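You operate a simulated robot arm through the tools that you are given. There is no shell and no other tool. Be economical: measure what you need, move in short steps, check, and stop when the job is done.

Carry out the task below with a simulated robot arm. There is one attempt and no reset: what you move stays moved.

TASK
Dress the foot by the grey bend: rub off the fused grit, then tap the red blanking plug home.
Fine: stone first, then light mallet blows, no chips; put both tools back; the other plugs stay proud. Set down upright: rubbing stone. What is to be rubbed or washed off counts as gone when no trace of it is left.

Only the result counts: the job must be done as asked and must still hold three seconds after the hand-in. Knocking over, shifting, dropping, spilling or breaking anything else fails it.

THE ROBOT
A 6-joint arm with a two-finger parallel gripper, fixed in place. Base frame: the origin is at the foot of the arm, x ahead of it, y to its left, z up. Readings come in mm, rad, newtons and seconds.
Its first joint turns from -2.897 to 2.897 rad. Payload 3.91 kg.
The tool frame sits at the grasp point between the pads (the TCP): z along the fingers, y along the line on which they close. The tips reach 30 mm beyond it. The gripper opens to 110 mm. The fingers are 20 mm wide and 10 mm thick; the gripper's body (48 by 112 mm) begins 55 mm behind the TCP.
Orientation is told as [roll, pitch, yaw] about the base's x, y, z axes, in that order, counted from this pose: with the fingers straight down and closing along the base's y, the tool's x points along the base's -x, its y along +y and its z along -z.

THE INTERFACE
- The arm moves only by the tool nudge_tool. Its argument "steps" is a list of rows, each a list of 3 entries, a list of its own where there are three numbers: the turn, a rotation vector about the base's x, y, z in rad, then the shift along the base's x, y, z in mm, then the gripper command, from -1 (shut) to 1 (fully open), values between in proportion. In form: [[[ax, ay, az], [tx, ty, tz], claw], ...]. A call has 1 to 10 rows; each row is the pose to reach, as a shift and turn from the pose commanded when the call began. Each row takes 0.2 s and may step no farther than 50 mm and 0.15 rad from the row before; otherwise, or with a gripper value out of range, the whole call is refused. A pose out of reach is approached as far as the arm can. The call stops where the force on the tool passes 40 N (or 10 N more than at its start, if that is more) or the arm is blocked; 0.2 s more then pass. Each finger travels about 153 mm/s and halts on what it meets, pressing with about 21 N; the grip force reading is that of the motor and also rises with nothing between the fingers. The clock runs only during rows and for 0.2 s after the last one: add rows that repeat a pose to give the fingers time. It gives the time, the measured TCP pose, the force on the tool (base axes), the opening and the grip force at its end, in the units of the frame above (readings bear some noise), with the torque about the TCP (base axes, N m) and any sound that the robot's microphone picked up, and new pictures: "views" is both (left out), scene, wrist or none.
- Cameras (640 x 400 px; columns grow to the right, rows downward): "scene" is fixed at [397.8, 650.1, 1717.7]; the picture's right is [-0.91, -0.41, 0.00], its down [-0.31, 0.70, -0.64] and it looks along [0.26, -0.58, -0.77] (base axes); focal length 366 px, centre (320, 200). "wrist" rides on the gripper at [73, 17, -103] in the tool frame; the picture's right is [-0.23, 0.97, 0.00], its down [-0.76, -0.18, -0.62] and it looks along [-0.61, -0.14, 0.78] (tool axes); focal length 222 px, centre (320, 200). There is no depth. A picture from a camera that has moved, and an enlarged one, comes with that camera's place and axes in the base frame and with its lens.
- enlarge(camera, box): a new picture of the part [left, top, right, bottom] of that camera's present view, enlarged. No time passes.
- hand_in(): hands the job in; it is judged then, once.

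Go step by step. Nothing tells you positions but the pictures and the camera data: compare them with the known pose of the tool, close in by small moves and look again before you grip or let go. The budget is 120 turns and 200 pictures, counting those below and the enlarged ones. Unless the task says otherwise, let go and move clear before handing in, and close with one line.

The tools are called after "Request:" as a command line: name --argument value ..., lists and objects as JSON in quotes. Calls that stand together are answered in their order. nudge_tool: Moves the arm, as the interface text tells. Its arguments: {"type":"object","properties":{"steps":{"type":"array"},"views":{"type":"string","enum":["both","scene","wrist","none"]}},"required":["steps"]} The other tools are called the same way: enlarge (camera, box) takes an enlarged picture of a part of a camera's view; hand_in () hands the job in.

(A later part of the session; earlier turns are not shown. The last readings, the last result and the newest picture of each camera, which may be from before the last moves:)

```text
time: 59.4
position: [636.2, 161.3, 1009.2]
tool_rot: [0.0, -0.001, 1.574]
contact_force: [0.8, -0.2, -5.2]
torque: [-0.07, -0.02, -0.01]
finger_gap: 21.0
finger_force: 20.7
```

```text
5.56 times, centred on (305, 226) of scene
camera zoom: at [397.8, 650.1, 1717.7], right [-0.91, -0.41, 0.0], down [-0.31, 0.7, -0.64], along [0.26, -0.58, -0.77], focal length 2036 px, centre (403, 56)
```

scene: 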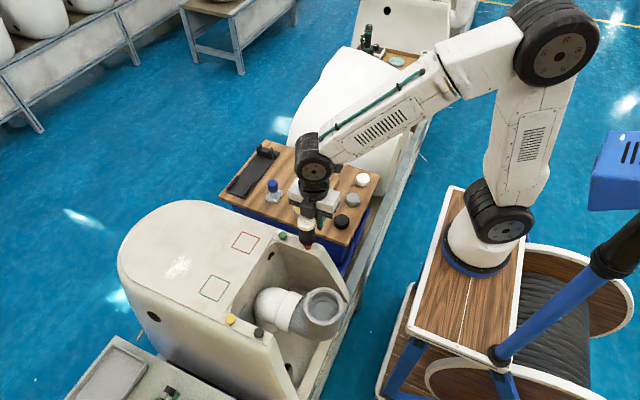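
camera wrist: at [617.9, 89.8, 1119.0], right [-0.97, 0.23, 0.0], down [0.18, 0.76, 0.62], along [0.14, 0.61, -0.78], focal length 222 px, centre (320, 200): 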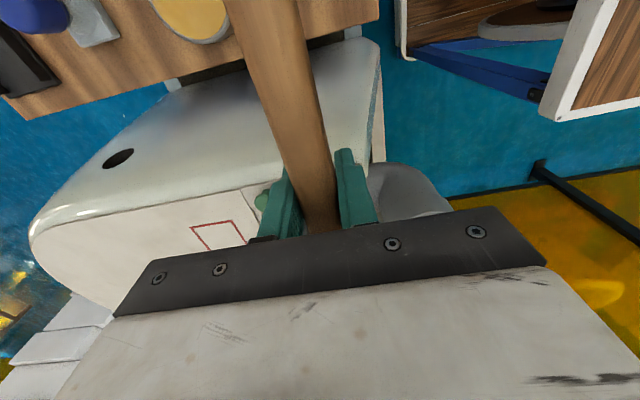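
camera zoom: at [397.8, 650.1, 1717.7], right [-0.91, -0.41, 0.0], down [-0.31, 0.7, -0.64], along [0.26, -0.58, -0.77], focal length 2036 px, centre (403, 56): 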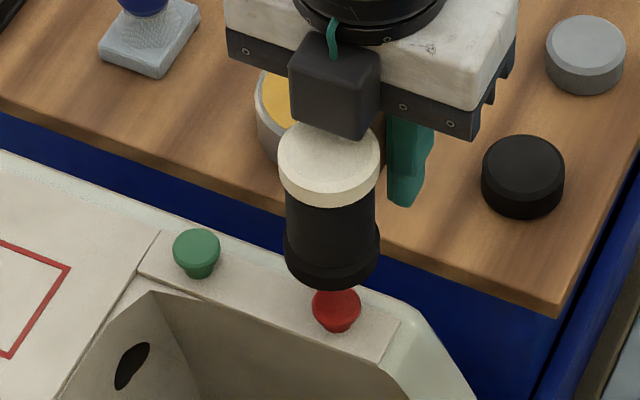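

Request:
nudge_tool --steps '[[[0, 0, 0], [0, 0, -27], -1], [[0, 0, 0], [0, 0, -27], -1]]' --views "none"

Request:
enlarge --camera "scene" --box '[260, 190, 350, 262]'

```text
time: 60.0
position: [634.8, 160.6, 982.1]
tool_rot: [-0.003, -0.002, 1.572]
contact_force: [-4.7, -3.8, 13.1]
torque: [0.55, 0.21, 0.21]
finger_gap: 20.9
finger_force: 21.0
```

```text
5.56 times, centred on (305, 226) of scene
camera zoom: at [397.8, 650.1, 1717.7], right [-0.91, -0.41, 0.0], down [-0.31, 0.7, -0.64], along [0.26, -0.58, -0.77], focal length 2036 px, centre (403, 56)
```

zoom: 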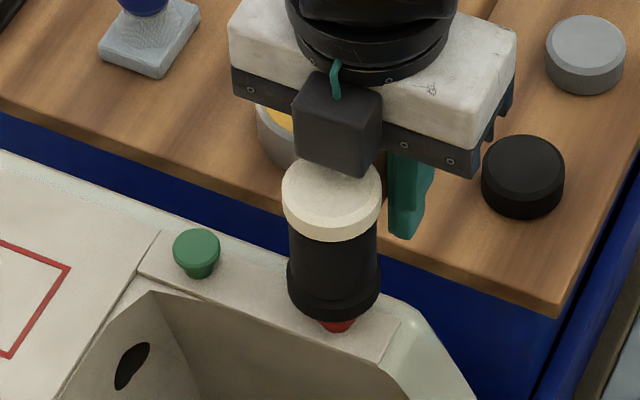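

Request:
nudge_tool --steps '[[[0, 0, 0], [0, 0, 25], -1], [[0, 0, 0], [0, 0, 50], -1], [[0, 0, 0], [0, 0, 50], -1]]' --views "none"

Request:
enlarge --camera "scene" --box '[260, 190, 350, 262]'

Request:
enlarge --camera "scene" --box '[275, 222, 325, 262]'

```text
time: 60.8
position: [633.8, 161.3, 1031.7]
tool_rot: [0.0, -0.002, 1.574]
contact_force: [-0.5, 0.9, -4.3]
torque: [-0.08, -0.04, -0.01]
finger_gap: 20.8
finger_force: 20.9
```

```text
5.56 times, centred on (305, 226) of scene
camera zoom: at [397.8, 650.1, 1717.7], right [-0.91, -0.41, 0.0], down [-0.31, 0.7, -0.64], along [0.26, -0.58, -0.77], focal length 2036 px, centre (403, 56)
```

zoom: 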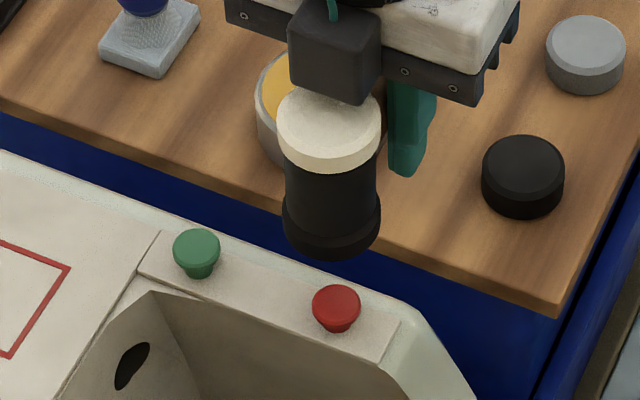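

```text
10.00 times, centred on (300, 242) of scene
camera zoom: at [397.8, 650.1, 1717.7], right [-0.91, -0.41, 0.0], down [-0.31, 0.7, -0.64], along [0.26, -0.58, -0.77], focal length 3664 px, centre (520, -220)
```

zoom: 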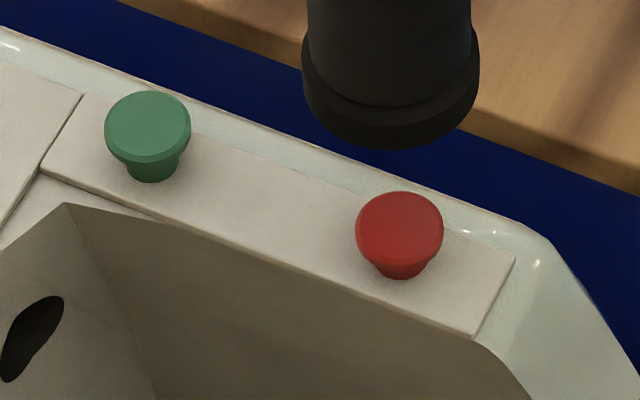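

The taps are driving it: the red plug has sunk slightly compared with the green. I'll keep giving light taps.

Request:
nudge_tool --steps '[[[0, 0, 0], [0, 0, -30], -1], [[0, 0, 0], [0, 0, -30], -1], [[0, 0, 0], [0, 0, -53], -1], [[0, 0, 0], [0, 0, -53], -1], [[0, 0, 0], [0, 0, -30], -1], [[0, 0, 0], [0, 0, -30], -1], [[0, 0, 0], [0, 0, -54], -1], [[0, 0, 0], [0, 0, -54], -1]]' --views "none"

Request:
enlarge --camera "scene" --box '[275, 222, 325, 262]'

```text
time: 62.6
position: [634.1, 161.3, 979.2]
tool_rot: [-0.003, -0.003, 1.571]
contact_force: [-2.5, -6.7, 21.1]
torque: [0.79, 0.22, 0.14]
finger_gap: 20.6
finger_force: 21.1
```

```text
10.00 times, centred on (300, 242) of scene
camera zoom: at [397.8, 650.1, 1717.7], right [-0.91, -0.41, 0.0], down [-0.31, 0.7, -0.64], along [0.26, -0.58, -0.77], focal length 3664 px, centre (520, -220)
```

zoom: 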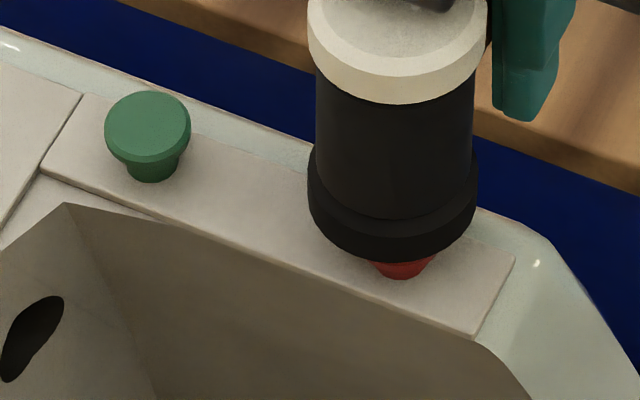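

Request:
nudge_tool --steps '[[[0, 0, 0], [0, 0, 25], -1], [[0, 0, 0], [0, 0, 50], -1], [[0, 0, 0], [0, 0, 50], -1]]' --views "wrist"

Request:
enlarge --camera "scene" --box '[275, 222, 325, 262]'

Request:
enlarge --camera "scene" --box '[265, 160, 365, 240]'

```text
time: 63.4
position: [633.8, 161.8, 1027.4]
tool_rot: [0.001, -0.001, 1.571]
contact_force: [-0.2, -0.1, -4.4]
torque: [-0.06, 0.01, -0.01]
finger_gap: 20.7
finger_force: 21.2
camera wrist: at [618.3, 88.8, 1129.8], right [-0.97, 0.23, 0.0], down [0.18, 0.76, 0.62], along [0.14, 0.61, -0.78], focal length 222 px, centre (320, 200)
```

wrist: 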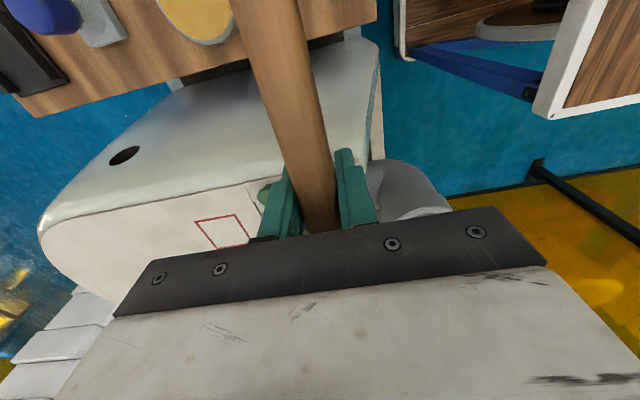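

```text
10.00 times, centred on (300, 242) of scene
camera zoom: at [397.8, 650.1, 1717.7], right [-0.91, -0.41, 0.0], down [-0.31, 0.7, -0.64], along [0.26, -0.58, -0.77], focal length 3664 px, centre (520, -220)
```

zoom: 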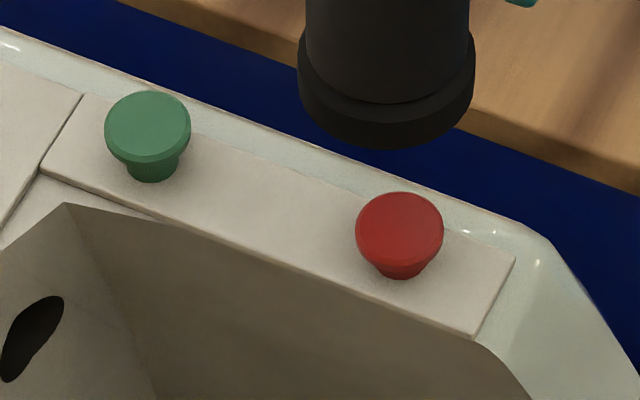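

```text
5.00 times, centred on (315, 200) of scene
camera zoom: at [397.8, 650.1, 1717.7], right [-0.91, -0.41, 0.0], down [-0.31, 0.7, -0.64], along [0.26, -0.58, -0.77], focal length 1832 px, centre (345, 200)
```

zoom: 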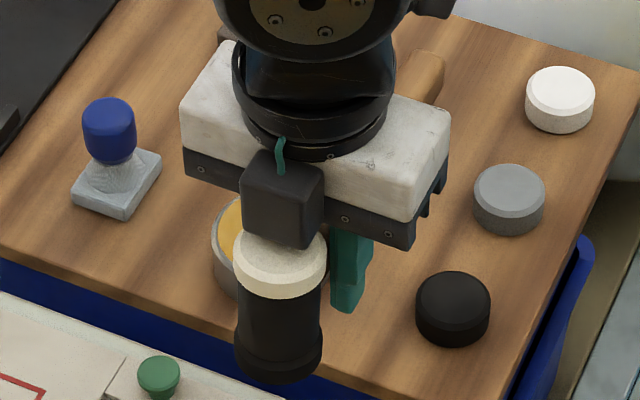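

The slow pushes mostly just creep in the grip; the plug needs a livelier tap. I'll try a quicker one from 45 mm above.

Request:
nudge_tool --steps '[[[0, 0, 0], [0, 0, -49], -1], [[0, 0, 0], [0, 0, -49], -1], [[0, 0, 0], [0, 0, -10], -1], [[0, 0, 0], [0, 0, 0], -1], [[0, 0, 0], [0, 0, 0], -1]]' --views "none"

Request:
enlarge --camera "scene" --box '[275, 222, 325, 262]'

```text
time: 64.6
position: [633.8, 159.7, 1028.0]
tool_rot: [-0.001, -0.002, 1.573]
contact_force: [-0.3, -0.1, -4.3]
torque: [-0.08, 0.04, 0.01]
finger_gap: 20.7
finger_force: 20.3
```

```text
10.00 times, centred on (300, 242) of scene
camera zoom: at [397.8, 650.1, 1717.7], right [-0.91, -0.41, 0.0], down [-0.31, 0.7, -0.64], along [0.26, -0.58, -0.77], focal length 3664 px, centre (520, -220)
```

zoom: 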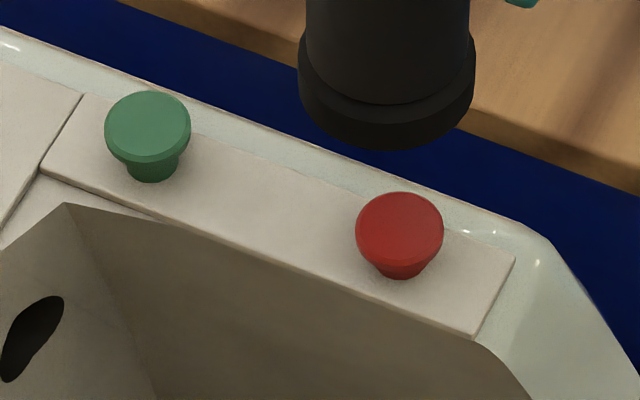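

Request:
nudge_tool --steps '[[[0, 0, 0], [0, 0, -22], -1], [[0, 0, 0], [0, 0, -22], -1], [[0, 0, 0], [0, 0, -53], -1], [[0, 0, 0], [0, 0, -22], -1], [[0, 0, 0], [0, 0, 0], -1], [[0, 0, 0], [0, 0, 0], -1]]' --views "none"

Request:
enlarge --camera "scene" --box '[275, 222, 325, 262]'

```text
time: 66.0
position: [635.5, 159.9, 1026.6]
tool_rot: [0.001, -0.003, 1.571]
contact_force: [-0.1, 0.4, -4.6]
torque: [-0.08, -0.03, -0.02]
finger_gap: 21.0
finger_force: 21.1
```

```text
10.00 times, centred on (300, 242) of scene
camera zoom: at [397.8, 650.1, 1717.7], right [-0.91, -0.41, 0.0], down [-0.31, 0.7, -0.64], along [0.26, -0.58, -0.77], focal length 3664 px, centre (520, -220)
```

zoom: 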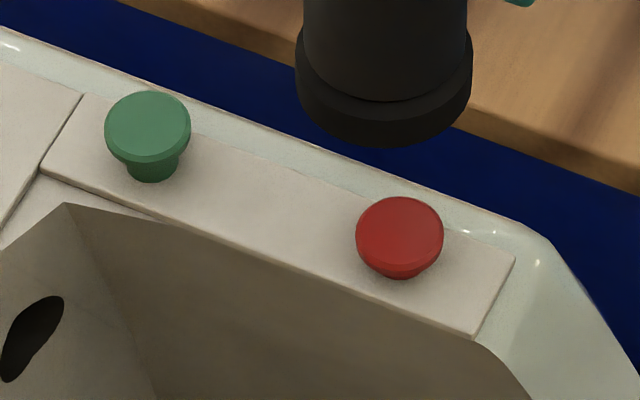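

That blow sank the plug visibly. I'll repeat at the same pace, slightly deeper.

Request:
nudge_tool --steps '[[[0, 0, 0], [0, 0, -25], -1], [[0, 0, 0], [0, 0, -25], -1], [[0, 0, 0], [0, 0, -56], -1], [[0, 0, 0], [0, 0, -25], -1], [[0, 0, 0], [0, 0, 0], -1], [[0, 0, 0], [0, 0, 0], -1]]' --views "none"

Request:
enlarge --camera "scene" --box '[275, 222, 325, 262]'

```text
time: 67.4
position: [634.3, 161.1, 1028.8]
tool_rot: [0.001, -0.002, 1.574]
contact_force: [0.4, -0.6, -5.2]
torque: [-0.04, -0.02, 0.0]
finger_gap: 21.1
finger_force: 20.9
```

```text
10.00 times, centred on (300, 242) of scene
camera zoom: at [397.8, 650.1, 1717.7], right [-0.91, -0.41, 0.0], down [-0.31, 0.7, -0.64], along [0.26, -0.58, -0.77], focal length 3664 px, centre (520, -220)
```

zoom: 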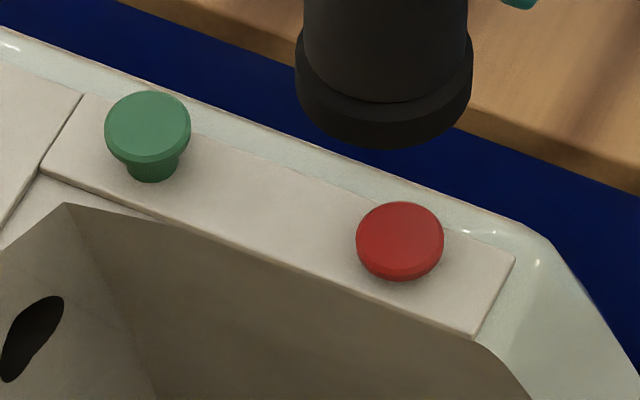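

Request:
nudge_tool --steps '[[[0, 0, 0], [0, 0, -28], -1], [[0, 0, 0], [0, 0, -28], -1], [[0, 0, 0], [0, 0, -58], -1], [[0, 0, 0], [0, 0, -28], -1], [[0, 0, 0], [0, 0, 0], -1], [[0, 0, 0], [0, 0, 0], -1]]' --views "none"

Request:
enlarge --camera "scene" --box '[275, 222, 325, 262]'

```text
time: 68.8
position: [636.0, 160.9, 1027.1]
tool_rot: [0.0, -0.002, 1.573]
contact_force: [0.0, 0.2, -5.0]
torque: [-0.07, -0.01, 0.0]
finger_gap: 20.6
finger_force: 20.9
```

```text
10.00 times, centred on (300, 242) of scene
camera zoom: at [397.8, 650.1, 1717.7], right [-0.91, -0.41, 0.0], down [-0.31, 0.7, -0.64], along [0.26, -0.58, -0.77], focal length 3664 px, centre (520, -220)
```

zoom: 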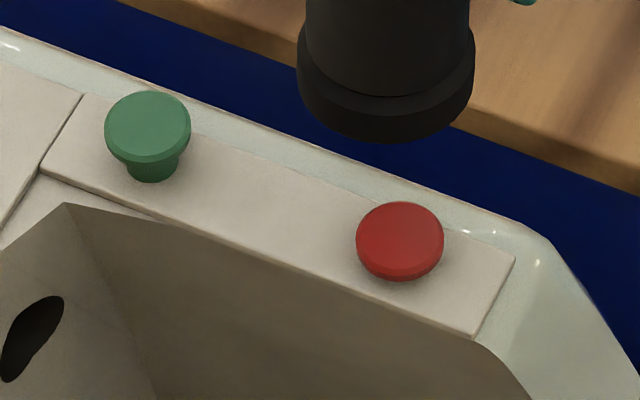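

About 2–3 mm still shows under the cap, so that last blow likely turned back before touching. I'll tap again a little deeper.

Request:
nudge_tool --steps '[[[0, 0, 0], [0, 0, -30], -1], [[0, 0, 0], [0, 0, -30], -1], [[0, 0, 0], [0, 0, -62], -1], [[0, 0, 0], [0, 0, -30], -1], [[0, 0, 0], [0, 0, 0], -1], [[0, 0, 0], [0, 0, 0], -1]]' --views "none"

Request:
enlarge --camera "scene" --box '[275, 222, 325, 262]'

```text
time: 70.2
position: [634.9, 161.6, 1027.6]
tool_rot: [-0.001, -0.003, 1.573]
contact_force: [-0.1, 0.1, -5.2]
torque: [-0.05, 0.03, 0.06]
finger_gap: 20.8
finger_force: 21.0
```

```text
10.00 times, centred on (300, 242) of scene
camera zoom: at [397.8, 650.1, 1717.7], right [-0.91, -0.41, 0.0], down [-0.31, 0.7, -0.64], along [0.26, -0.58, -0.77], focal length 3664 px, centre (520, -220)
```

zoom: 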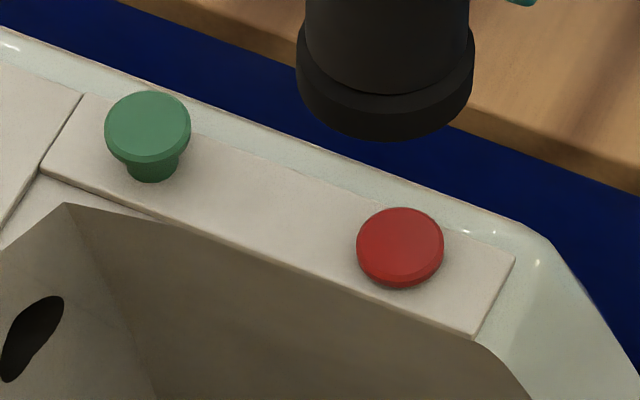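

Request:
enlarge --camera "scene" --box '[298, 235, 318, 251]'

Request:
enlarge --camera "scene" --box '[273, 226, 293, 242]'

```text
16.00 times, centred on (308, 243) of scene
camera zoom: at [397.8, 650.1, 1717.7], right [-0.91, -0.41, 0.0], down [-0.31, 0.7, -0.64], along [0.26, -0.58, -0.77], focal length 5863 px, centre (512, -488)
```

zoom: 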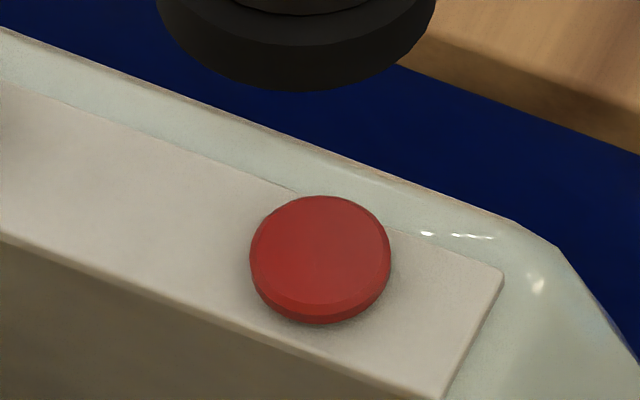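

```text
16.00 times, centred on (283, 234) of scene
camera zoom: at [397.8, 650.1, 1717.7], right [-0.91, -0.41, 0.0], down [-0.31, 0.7, -0.64], along [0.26, -0.58, -0.77], focal length 5863 px, centre (912, -344)
```

zoom: 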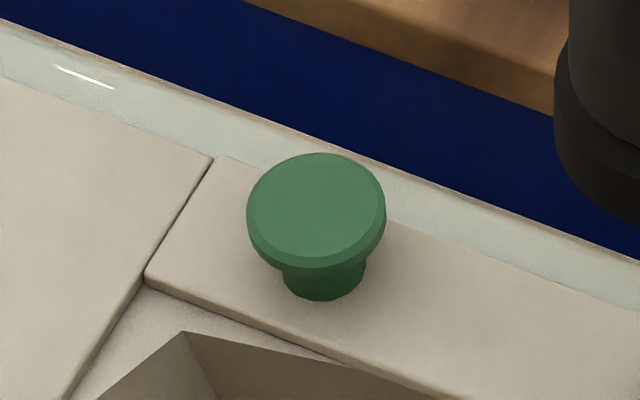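

Request:
nudge_tool --steps '[[[0, 0, 0], [0, 0, -33], -1], [[0, 0, 0], [0, 0, -33], -1], [[0, 0, 0], [0, 0, -64], -1], [[0, 0, 0], [0, 0, -33], -1], [[0, 0, 0], [0, 0, 0], -1], [[0, 0, 0], [0, 0, 0], -1]]' --views "none"

Request:
enlarge --camera "scene" --box '[298, 235, 318, 251]'

```text
time: 71.6
position: [635.7, 160.1, 1028.0]
tool_rot: [0.001, -0.002, 1.573]
contact_force: [0.0, -1.3, -4.6]
torque: [-0.07, -0.01, 0.02]
finger_gap: 21.0
finger_force: 20.6
```

```text
16.00 times, centred on (308, 243) of scene
camera zoom: at [397.8, 650.1, 1717.7], right [-0.91, -0.41, 0.0], down [-0.31, 0.7, -0.64], along [0.26, -0.58, -0.77], focal length 5863 px, centre (512, -488)
```

zoom: 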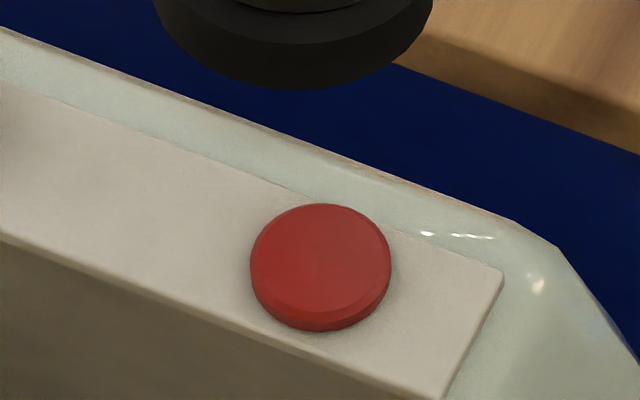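

It moved another 2 mm and the rim is now within about half a millimetre of the seat by projection. One more light tap to confirm.

Request:
nudge_tool --steps '[[[0, 0, 0], [0, 0, -35], -1], [[0, 0, 0], [0, 0, -35], -1], [[0, 0, 0], [0, 0, -66], -1], [[0, 0, 0], [0, 0, -35], -1], [[0, 0, 0], [0, 0, 0], -1], [[0, 0, 0], [0, 0, 0], -1]]' --views "none"

Request:
enlarge --camera "scene" --box '[298, 235, 318, 251]'

```text
time: 73.0
position: [634.7, 161.7, 1027.9]
tool_rot: [0.0, -0.002, 1.573]
contact_force: [0.5, 0.4, -5.2]
torque: [-0.05, 0.0, 0.02]
finger_gap: 20.8
finger_force: 21.2
```

```text
16.00 times, centred on (308, 243) of scene
camera zoom: at [397.8, 650.1, 1717.7], right [-0.91, -0.41, 0.0], down [-0.31, 0.7, -0.64], along [0.26, -0.58, -0.77], focal length 5863 px, centre (512, -488)
```

zoom: 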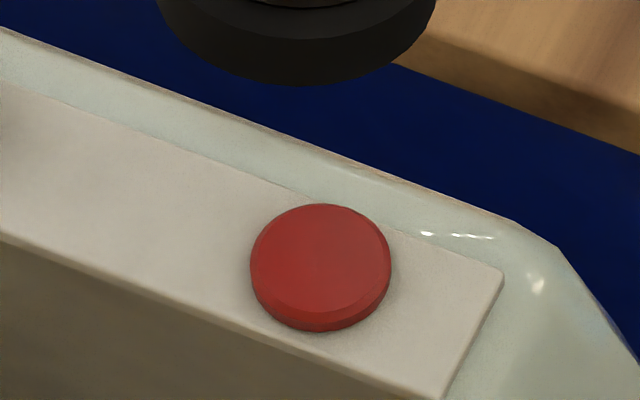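

Request:
nudge_tool --steps '[[[0, 0, 0], [0, 0, -37], -1], [[0, 0, 0], [0, 0, -37], -1], [[0, 0, 0], [0, 0, -69], -1], [[0, 0, 0], [0, 0, -37], -1], [[0, 0, 0], [0, 0, 0], -1], [[0, 0, 0], [0, 0, 0], -1]]' --views "none"

Request:
enlarge --camera "scene" --box '[298, 235, 318, 251]'

Request:
enlarge --camera "scene" --box '[265, 170, 365, 250]'

```text
time: 74.4
position: [635.7, 161.0, 1026.6]
tool_rot: [-0.001, -0.003, 1.572]
contact_force: [-0.9, -0.5, -5.0]
torque: [-0.07, 0.0, 0.0]
finger_gap: 20.9
finger_force: 20.9
```

```text
16.00 times, centred on (308, 243) of scene
camera zoom: at [397.8, 650.1, 1717.7], right [-0.91, -0.41, 0.0], down [-0.31, 0.7, -0.64], along [0.26, -0.58, -0.77], focal length 5863 px, centre (512, -488)
```

zoom: 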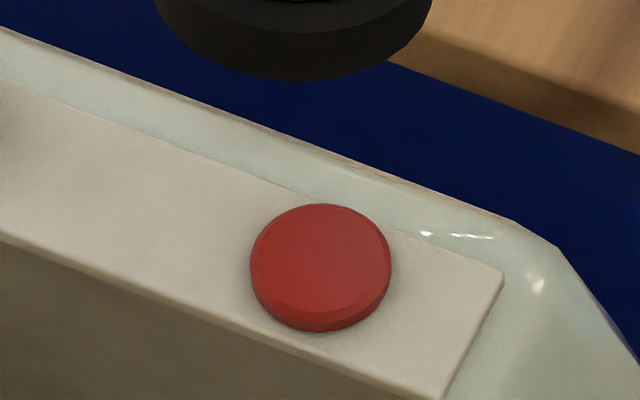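

```text
5.00 times, centred on (315, 210) of scene
camera zoom: at [397.8, 650.1, 1717.7], right [-0.91, -0.41, 0.0], down [-0.31, 0.7, -0.64], along [0.26, -0.58, -0.77], focal length 1832 px, centre (345, 150)
```

zoom: 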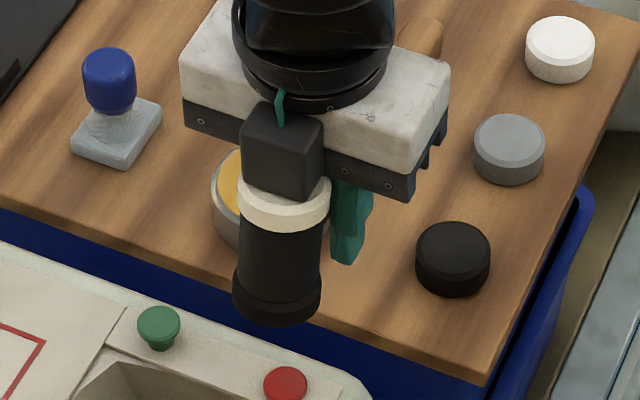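

The plug no longer moves, so it is home, and the mallet has tilted slightly in the grip. I'll carry it back above its rack and level it there.

Request:
nudge_tool --steps '[[[0, 0, 0], [0, -10, 30], -1], [[0, 0, 0], [30, -25, 40], -1], [[0, 0, 0], [70, -45, 40], -1], [[0, 0, 0], [110, -65, 40], -1], [[0, 0, 0], [150, -85, 40], -1], [[0, 0, 0], [190, -105, 40], -1], [[0, 0, 0], [230, -125, 40], -1], [[0, 0, 0], [270, -145, 40], -1], [[-0.05, 0, 0], [300, -160, 40], -1], [[-0.15, 0, 0], [318, -163, 30], -1]]' --views "both"

Request:
enlarge --camera "scene" --box '[190, 70, 310, 166]'

Request:
enlarge --camera "scene" --box '[275, 222, 325, 262]'

```text
time: 76.6
position: [953.3, -2.8, 1057.3]
tool_rot: [0.0, 0.148, 1.573]
contact_force: [-0.6, -1.2, -4.3]
torque: [-0.05, 0.0, 0.02]
finger_gap: 20.7
finger_force: 20.9
camera wrist: at [936.7, -58.7, 1168.8], right [-0.97, 0.22, -0.03], down [0.18, 0.85, 0.5], along [0.14, 0.48, -0.86], focal length 222 px, centre (320, 200)
```

scene: 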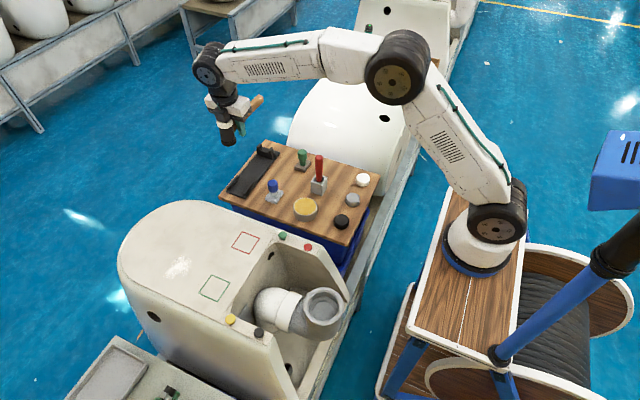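
wrist: 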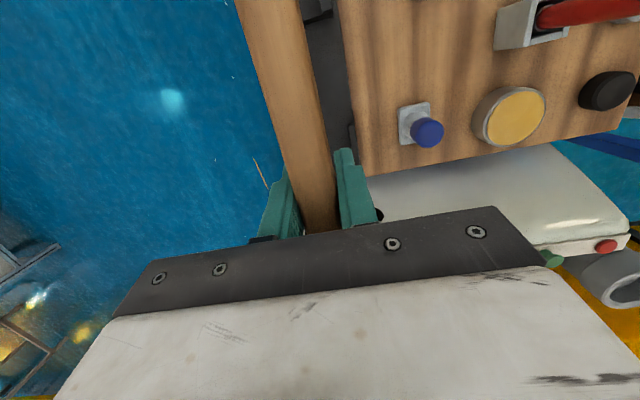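

```text
4.17 times, centred on (250, 118) of scene
camera zoom: at [397.8, 650.1, 1717.7], right [-0.91, -0.41, 0.0], down [-0.31, 0.7, -0.64], along [0.26, -0.58, -0.77], focal length 1527 px, centre (612, 542)
```

zoom: 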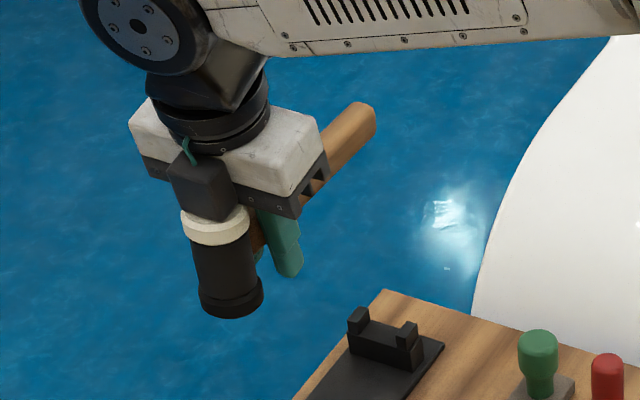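

```text
10.00 times, centred on (300, 242) of scene
camera zoom: at [397.8, 650.1, 1717.7], right [-0.91, -0.41, 0.0], down [-0.31, 0.7, -0.64], along [0.26, -0.58, -0.77], focal length 3664 px, centre (520, -220)
```

zoom: 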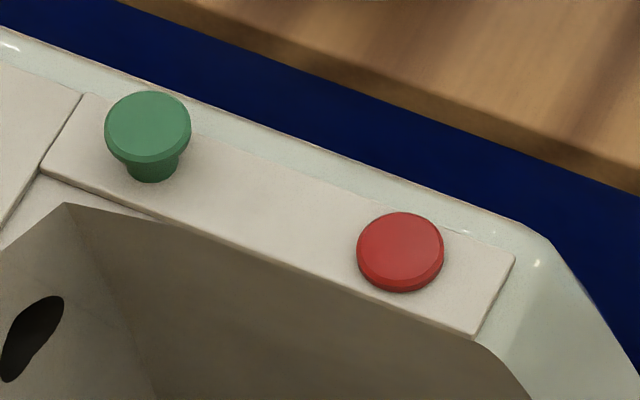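

The plug sits flush and the mallet now looks level. I'll descend towards the rack and check alignment.

Request:
nudge_tool --steps '[[[0, 0, 0], [-3, 0, -40], -1], [[0, 0, 0], [-3, 0, -80], -1], [[0, 0, 0], [-3, 0, -115], -1], [[0, 0, 0], [-3, 0, -135], -1], [[0, 0, 0], [-3, 0, -145], -1], [[0, 0, 0], [-3, 0, -145], -1]]' --views "both"

Request:
enlarge --camera "scene" --box '[205, 120, 305, 200]'

```text
time: 78.0
position: [948.7, -2.7, 912.2]
tool_rot: [0.0, 0.149, 1.569]
contact_force: [0.2, 0.6, -4.7]
torque: [-0.07, 0.02, 0.01]
finger_gap: 20.9
finger_force: 21.3
camera wrist: at [933.2, -58.4, 1024.4], right [-0.97, 0.22, -0.03], down [0.18, 0.85, 0.5], along [0.14, 0.48, -0.86], focal length 222 px, centre (320, 200)
```

scene: 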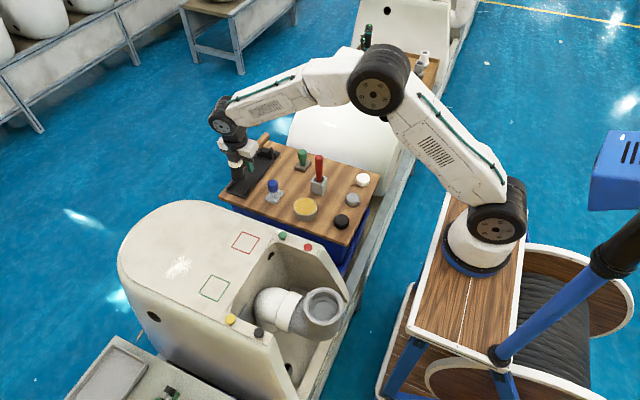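
wrist: 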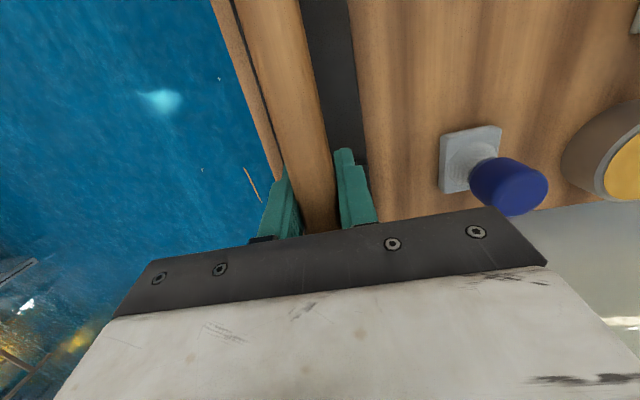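

```text
5.00 times, centred on (255, 160) of scene
camera zoom: at [397.8, 650.1, 1717.7], right [-0.91, -0.41, 0.0], down [-0.31, 0.7, -0.64], along [0.26, -0.58, -0.77], focal length 1832 px, centre (645, 400)
```

zoom: 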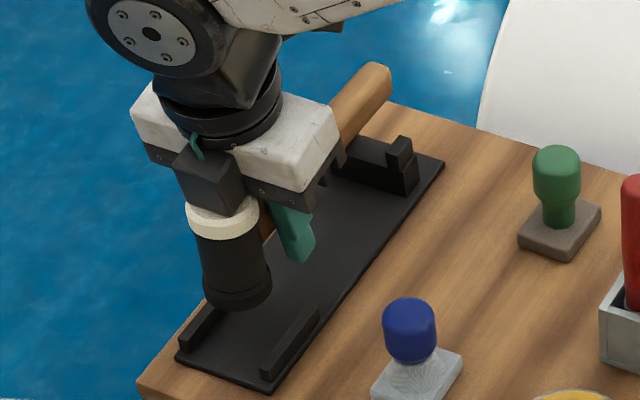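

Request:
nudge_tool --steps '[[[-0.04, 0, 0], [0, 1, 0], -1], [[-0.08, 0, 0], [0, 3, -8], -1], [[-0.08, 0, 0], [0, 3, -18], -1], [[-0.08, 0, 0], [0, 3, -18], -1]]' --views "none"

Request:
enlarge --camera "scene" --box '[205, 120, 305, 200]'

```text
time: 79.0
position: [951.1, 0.6, 894.9]
tool_rot: [0.001, 0.227, 1.573]
contact_force: [0.4, -0.5, -5.2]
torque: [-0.1, 0.03, 0.0]
finger_gap: 20.9
finger_force: 21.0
```

```text
5.00 times, centred on (255, 160) of scene
camera zoom: at [397.8, 650.1, 1717.7], right [-0.91, -0.41, 0.0], down [-0.31, 0.7, -0.64], along [0.26, -0.58, -0.77], focal length 1832 px, centre (645, 400)
```

zoom: 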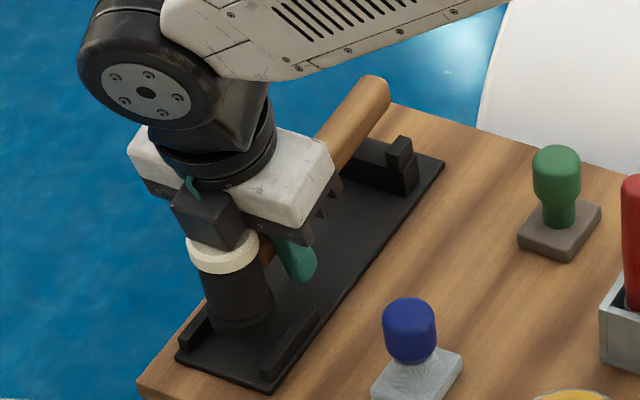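

The mallet is level and lined up with the rack. I'll lower in small steps until contact.

Request:
nudge_tool --steps '[[[0, 0, 0], [0, 0, -6], -1], [[0, 0, 0], [0, 0, -12], -1], [[0, 0, 0], [0, 0, -12], -1]]' --views "none"

Request:
nudge_tool --steps '[[[0, 0, 0], [0, 0, -2], -1], [[0, 0, 0], [0, 0, -4], -1]]' --views "none"

Request:
enlarge --camera "scene" --box '[205, 120, 305, 200]'

```text
time: 79.8
position: [948.9, 0.6, 882.0]
tool_rot: [0.0, 0.229, 1.573]
contact_force: [1.2, -0.3, -5.3]
torque: [-0.11, -0.03, 0.02]
finger_gap: 20.9
finger_force: 21.6
```

```text
time: 80.4
position: [948.4, 1.2, 878.2]
tool_rot: [0.0, 0.228, 1.572]
contact_force: [-0.4, 0.5, -5.3]
torque: [-0.04, 0.0, 0.04]
finger_gap: 20.9
finger_force: 21.2
```

```text
5.00 times, centred on (255, 160) of scene
camera zoom: at [397.8, 650.1, 1717.7], right [-0.91, -0.41, 0.0], down [-0.31, 0.7, -0.64], along [0.26, -0.58, -0.77], focal length 1832 px, centre (645, 400)
```

zoom: 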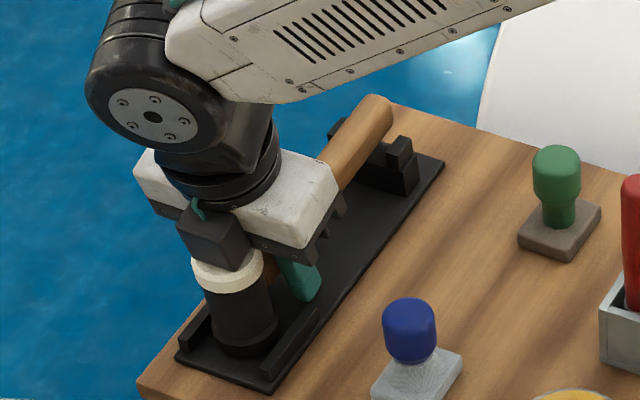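

Request:
nudge_tool --steps '[[[0, 0, 0], [0, 0, -1.5], -1], [[0, 0, 0], [0, 0, -3], -1]]' --views "none"

Request:
nudge_tool --steps '[[[0, 0, 0], [0, 0, -1], -1], [[0, 0, 0], [0, 0, -2], -1]]' --views "none"

```text
time: 81.0
position: [949.2, 0.6, 877.2]
tool_rot: [-0.004, 0.229, 1.57]
contact_force: [-6.6, -0.8, 16.8]
torque: [-0.05, 0.5, 0.04]
finger_gap: 20.7
finger_force: 21.0
```

```text
time: 81.7
position: [949.4, 0.5, 877.8]
tool_rot: [-0.006, 0.229, 1.57]
contact_force: [-14.2, -1.3, 13.7]
torque: [-0.03, 0.69, -0.01]
finger_gap: 20.8
finger_force: 20.8
stopped in row 2: the force on the tool passed its limit at 42 N (the readings are from after the stop); the commanded pose is now the measured one
```

Request:
nudge_tool --steps '[[[0, 0, 0], [0, 0, 2], -1], [[0, 0, 0], [0, 0, 2], -1]]' --views "wrist"

Request:
enlarge --camera "scene" --box '[225, 154, 275, 194]'

Request:
enlarge --camera "scene" --box '[255, 134, 305, 174]'

```text
time: 82.3
position: [949.3, 0.8, 877.5]
tool_rot: [-0.005, 0.228, 1.571]
contact_force: [-2.2, -0.1, -4.5]
torque: [-0.03, -0.09, 0.0]
finger_gap: 20.7
finger_force: 21.5
camera wrist: at [933.3, -45.1, 993.5], right [-0.97, 0.22, -0.06], down [0.17, 0.88, 0.44], along [0.15, 0.41, -0.9], focal length 222 px, centre (320, 200)
```

wrist: 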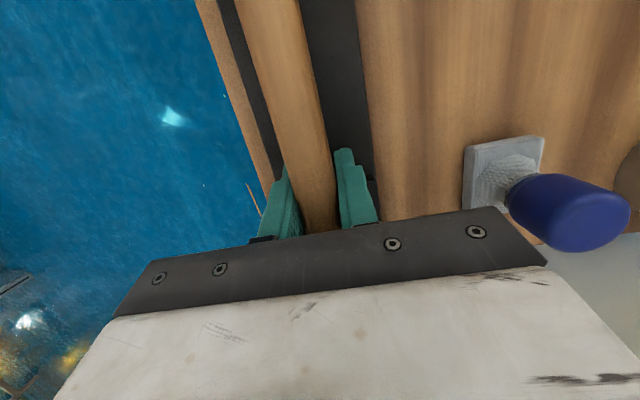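

```text
10.00 times, centred on (250, 174) of scene
camera zoom: at [397.8, 650.1, 1717.7], right [-0.91, -0.41, 0.0], down [-0.31, 0.7, -0.64], along [0.26, -0.58, -0.77], focal length 3664 px, centre (1020, 460)
```

zoom: 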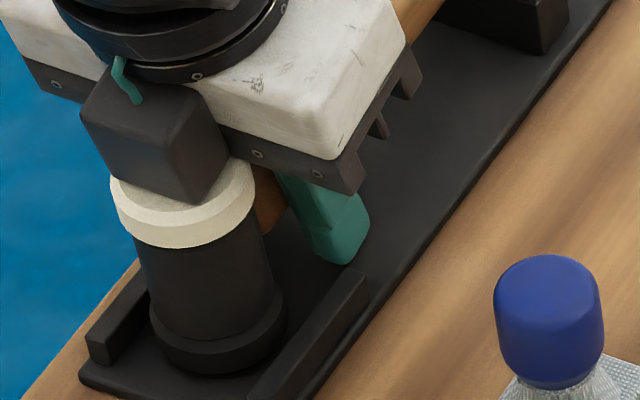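

```text
10.00 times, centred on (280, 154) of scene
camera zoom: at [397.8, 650.1, 1717.7], right [-0.91, -0.41, 0.0], down [-0.31, 0.7, -0.64], along [0.26, -0.58, -0.77], focal length 3664 px, centre (720, 660)
```

zoom: 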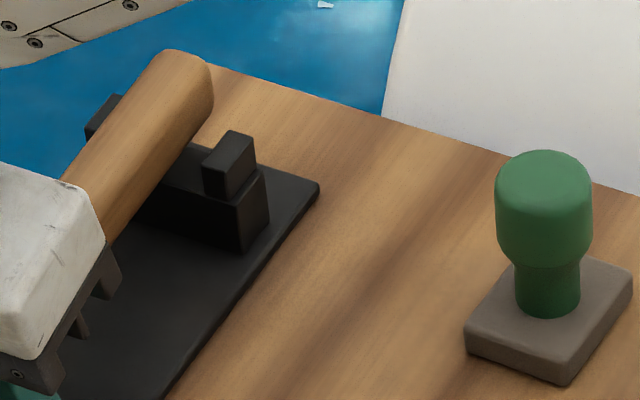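

The mallet sits about 5 mm too far forward, so a fingertip met the rack rail, and I've over-levelled it slightly. I'll raise a little, shift back, untilt by 0.05 and lower again.

Request:
nudge_tool --steps '[[[0, 0, 0], [0, 0, 8], -1], [[0.05, 0, 0], [-1, -4, 8], -1], [[0.05, 0, 0], [-1, -7, 8], -1], [[0.05, 0, 0], [-1, -7, 3], -1], [[0.05, 0, 0], [-1, -7, 0], -1], [[0.05, 0, 0], [-1, -7, 0], -1]]' --views "none"

Request:
enlarge --camera "scene" --box '[225, 154, 275, 194]'

Request:
enlarge --camera "scene" --box '[255, 134, 305, 174]'

```text
time: 83.7
position: [949.0, -5.9, 877.6]
tool_rot: [-0.007, 0.178, 1.573]
contact_force: [0.6, 0.1, -4.1]
torque: [-0.12, 0.01, -0.02]
finger_gap: 20.8
finger_force: 21.1
```

```text
10.00 times, centred on (250, 174) of scene
camera zoom: at [397.8, 650.1, 1717.7], right [-0.91, -0.41, 0.0], down [-0.31, 0.7, -0.64], along [0.26, -0.58, -0.77], focal length 3664 px, centre (1020, 460)
```

zoom: 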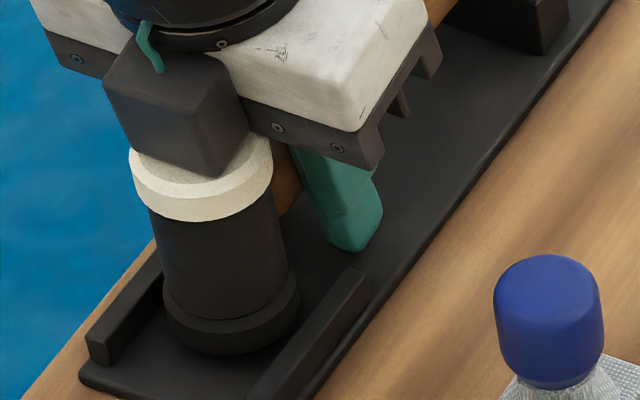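

```text
10.00 times, centred on (280, 154) of scene
camera zoom: at [397.8, 650.1, 1717.7], right [-0.91, -0.41, 0.0], down [-0.31, 0.7, -0.64], along [0.26, -0.58, -0.77], focal length 3664 px, centre (720, 660)
```

zoom: 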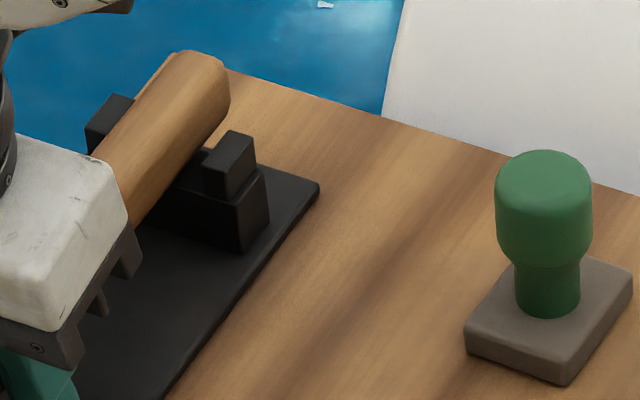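

Request:
nudge_tool --steps '[[[0, 0, 0], [1.5, 3, 0], -1], [[0, 0, 0], [1.5, 3, -1.5], -1], [[0, 0, 0], [1.5, 3, -2.5], -1]]' --views "none"

Request:
nudge_tool --steps '[[[0, 0, 0], [0, 0, -0.8], -1], [[0, 0, 0], [0, 0, -1.5], -1]]' --views "none"

Request:
enlarge --camera "scene" --box '[225, 154, 275, 194]'

Request:
enlarge --camera "scene" --box '[255, 134, 305, 174]'

```text
time: 84.5
position: [951.0, -2.0, 877.8]
tool_rot: [-0.007, 0.179, 1.571]
contact_force: [-5.4, -2.0, 15.3]
torque: [0.03, 0.45, 0.12]
finger_gap: 21.1
finger_force: 20.9
```

```text
time: 85.1
position: [951.7, -3.1, 877.4]
tool_rot: [-0.01, 0.178, 1.57]
contact_force: [-5.3, -2.1, 37.3]
torque: [0.05, 0.66, 0.04]
finger_gap: 21.0
finger_force: 21.1
```

```text
10.00 times, centred on (250, 174) of scene
camera zoom: at [397.8, 650.1, 1717.7], right [-0.91, -0.41, 0.0], down [-0.31, 0.7, -0.64], along [0.26, -0.58, -0.77], focal length 3664 px, centre (1020, 460)
```

zoom: 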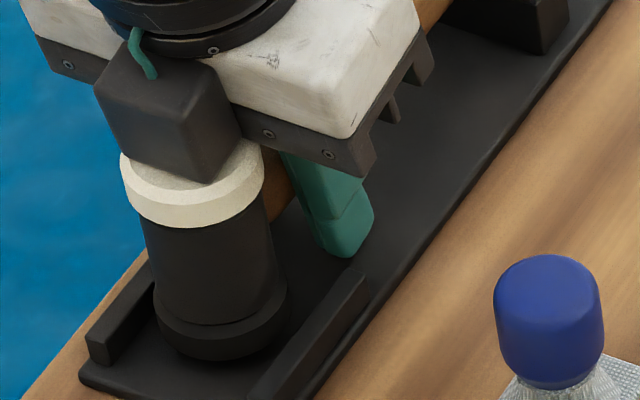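

```text
10.00 times, centred on (280, 154) of scene
camera zoom: at [397.8, 650.1, 1717.7], right [-0.91, -0.41, 0.0], down [-0.31, 0.7, -0.64], along [0.26, -0.58, -0.77], focal length 3664 px, centre (720, 660)
```

zoom: 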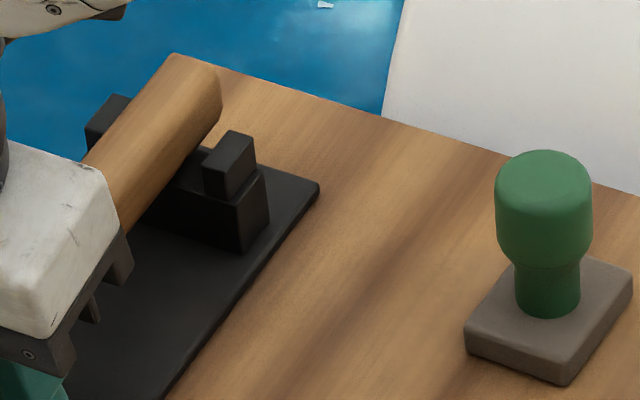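

The inner fingertip is resting on the rack rail end. I'll back off, shift 5 mm along -y so it clears, and lower again.

Request:
nudge_tool --steps '[[[0, 0, 0], [0, 0, 4], -1], [[0, 0, 0], [-0.5, -5, 4], -1], [[0, 0, 0], [-0.5, -5, 2], -1], [[0, 0, 0], [-0.5, -5, 0], -1]]' --views "none"

Request:
nudge_tool --steps '[[[0, 0, 0], [0, 0, -0.8], -1], [[0, 0, 0], [0, 0, -1.5], -1]]' --views "none"

```text
time: 86.2
position: [950.4, -9.2, 877.2]
tool_rot: [-0.011, 0.177, 1.569]
contact_force: [-0.2, 4.7, 8.0]
torque: [0.17, 0.2, -0.21]
finger_gap: 21.0
finger_force: 21.0
stopped in row 4: the force on the tool passed its limit at 50 N (the readings are from after the stop); the commanded pose is now the measured one
```

```text
time: 86.8
position: [951.0, -10.0, 877.6]
tool_rot: [-0.013, 0.177, 1.568]
contact_force: [-1.0, -19.9, 29.4]
torque: [-0.51, 0.44, -0.04]
finger_gap: 20.8
finger_force: 20.9
```

Request:
nudge_tool --steps '[[[0, 0, 0], [0, 3, 1], -1], [[0, 0, 0], [0, 4, 1], -1]]' --views "wrist"

Request:
enlarge --camera "scene" --box '[225, 154, 275, 194]'

Request:
enlarge --camera "scene" --box '[255, 134, 305, 174]'

```text
time: 87.3
position: [952.4, -1.9, 878.3]
tool_rot: [-0.011, 0.179, 1.575]
contact_force: [-0.6, -0.8, 5.0]
torque: [0.01, 0.12, 0.14]
finger_gap: 21.0
finger_force: 20.5
stopped in row 2: the force on the tool passed its limit at 55 N (the readings are from after the stop); the commanded pose is now the measured one
camera wrist: at [934.2, -54.6, 990.8], right [-0.97, 0.22, -0.05], down [0.17, 0.86, 0.48], along [0.15, 0.46, -0.88], focal length 222 px, centre (320, 200)
```

wrist: 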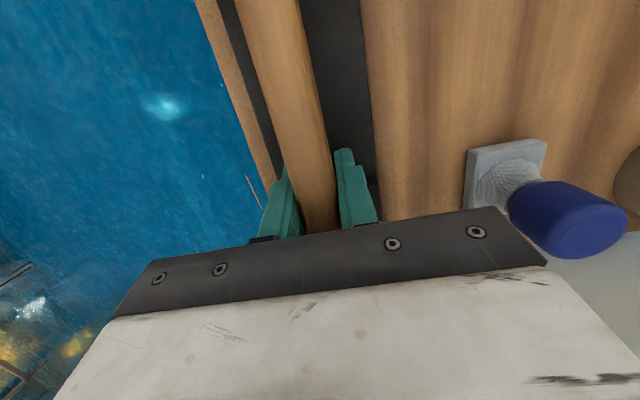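

```text
10.00 times, centred on (250, 174) of scene
camera zoom: at [397.8, 650.1, 1717.7], right [-0.91, -0.41, 0.0], down [-0.31, 0.7, -0.64], along [0.26, -0.58, -0.77], focal length 3664 px, centre (1020, 460)
```

zoom: 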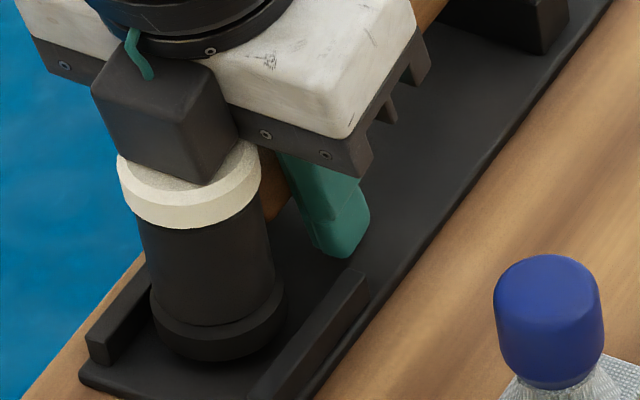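

```text
10.00 times, centred on (280, 154) of scene
camera zoom: at [397.8, 650.1, 1717.7], right [-0.91, -0.41, 0.0], down [-0.31, 0.7, -0.64], along [0.26, -0.58, -0.77], focal length 3664 px, centre (720, 660)
```

zoom: 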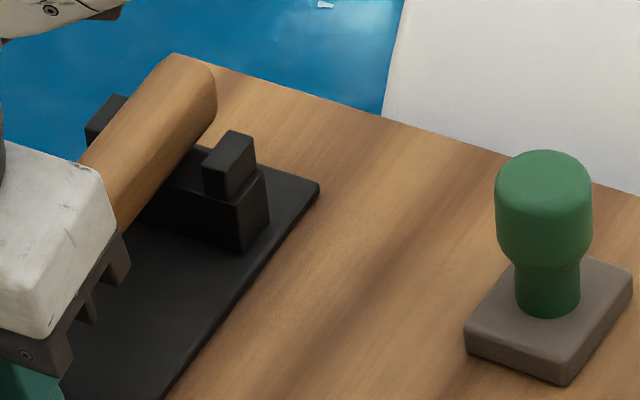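

The mallet has slid up about 4 mm in the fingers, so the fingertips reach the plate before the head does. I'll unload, nudge x by -2 mm and open gradually so it settles the last few millimetres between the rails.

Request:
nudge_tool --steps '[[[0, 0, 0], [0, 0, 1.5], -1], [[0, 0, 0], [-2, 0, 1.5], -1], [[0, 0, 0], [-2, 0, 0.5], -1], [[0, 0, 0], [-2, 0, 0.5], -1]]' --views "none"

Request:
enlarge --camera "scene" --box '[225, 154, 275, 194]'

Request:
enlarge --camera "scene" --box '[255, 134, 305, 174]'

```text
time: 88.3
position: [949.5, -5.4, 877.5]
tool_rot: [-0.01, 0.178, 1.572]
contact_force: [-1.2, -6.0, 3.0]
torque: [-0.22, 0.16, 0.07]
finger_gap: 21.0
finger_force: 20.9
```

```text
10.00 times, centred on (250, 174) of scene
camera zoom: at [397.8, 650.1, 1717.7], right [-0.91, -0.41, 0.0], down [-0.31, 0.7, -0.64], along [0.26, -0.58, -0.77], focal length 3664 px, centre (1020, 460)
```

zoom: 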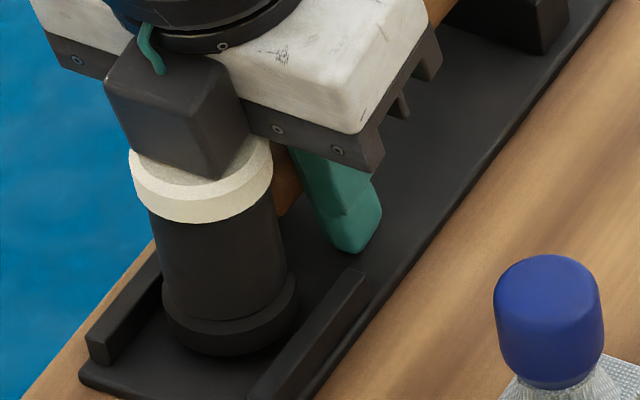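

```text
10.00 times, centred on (280, 154) of scene
camera zoom: at [397.8, 650.1, 1717.7], right [-0.91, -0.41, 0.0], down [-0.31, 0.7, -0.64], along [0.26, -0.58, -0.77], focal length 3664 px, centre (720, 660)
```

zoom: 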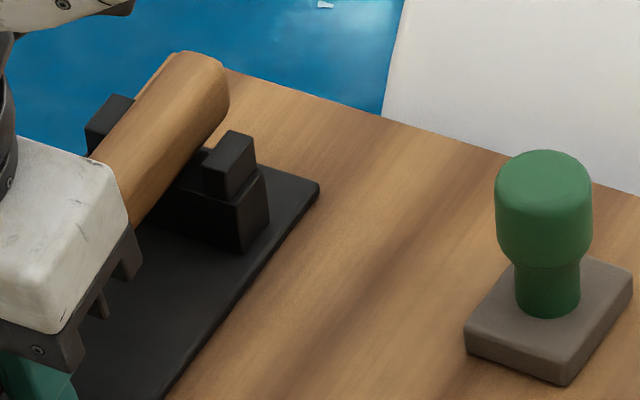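

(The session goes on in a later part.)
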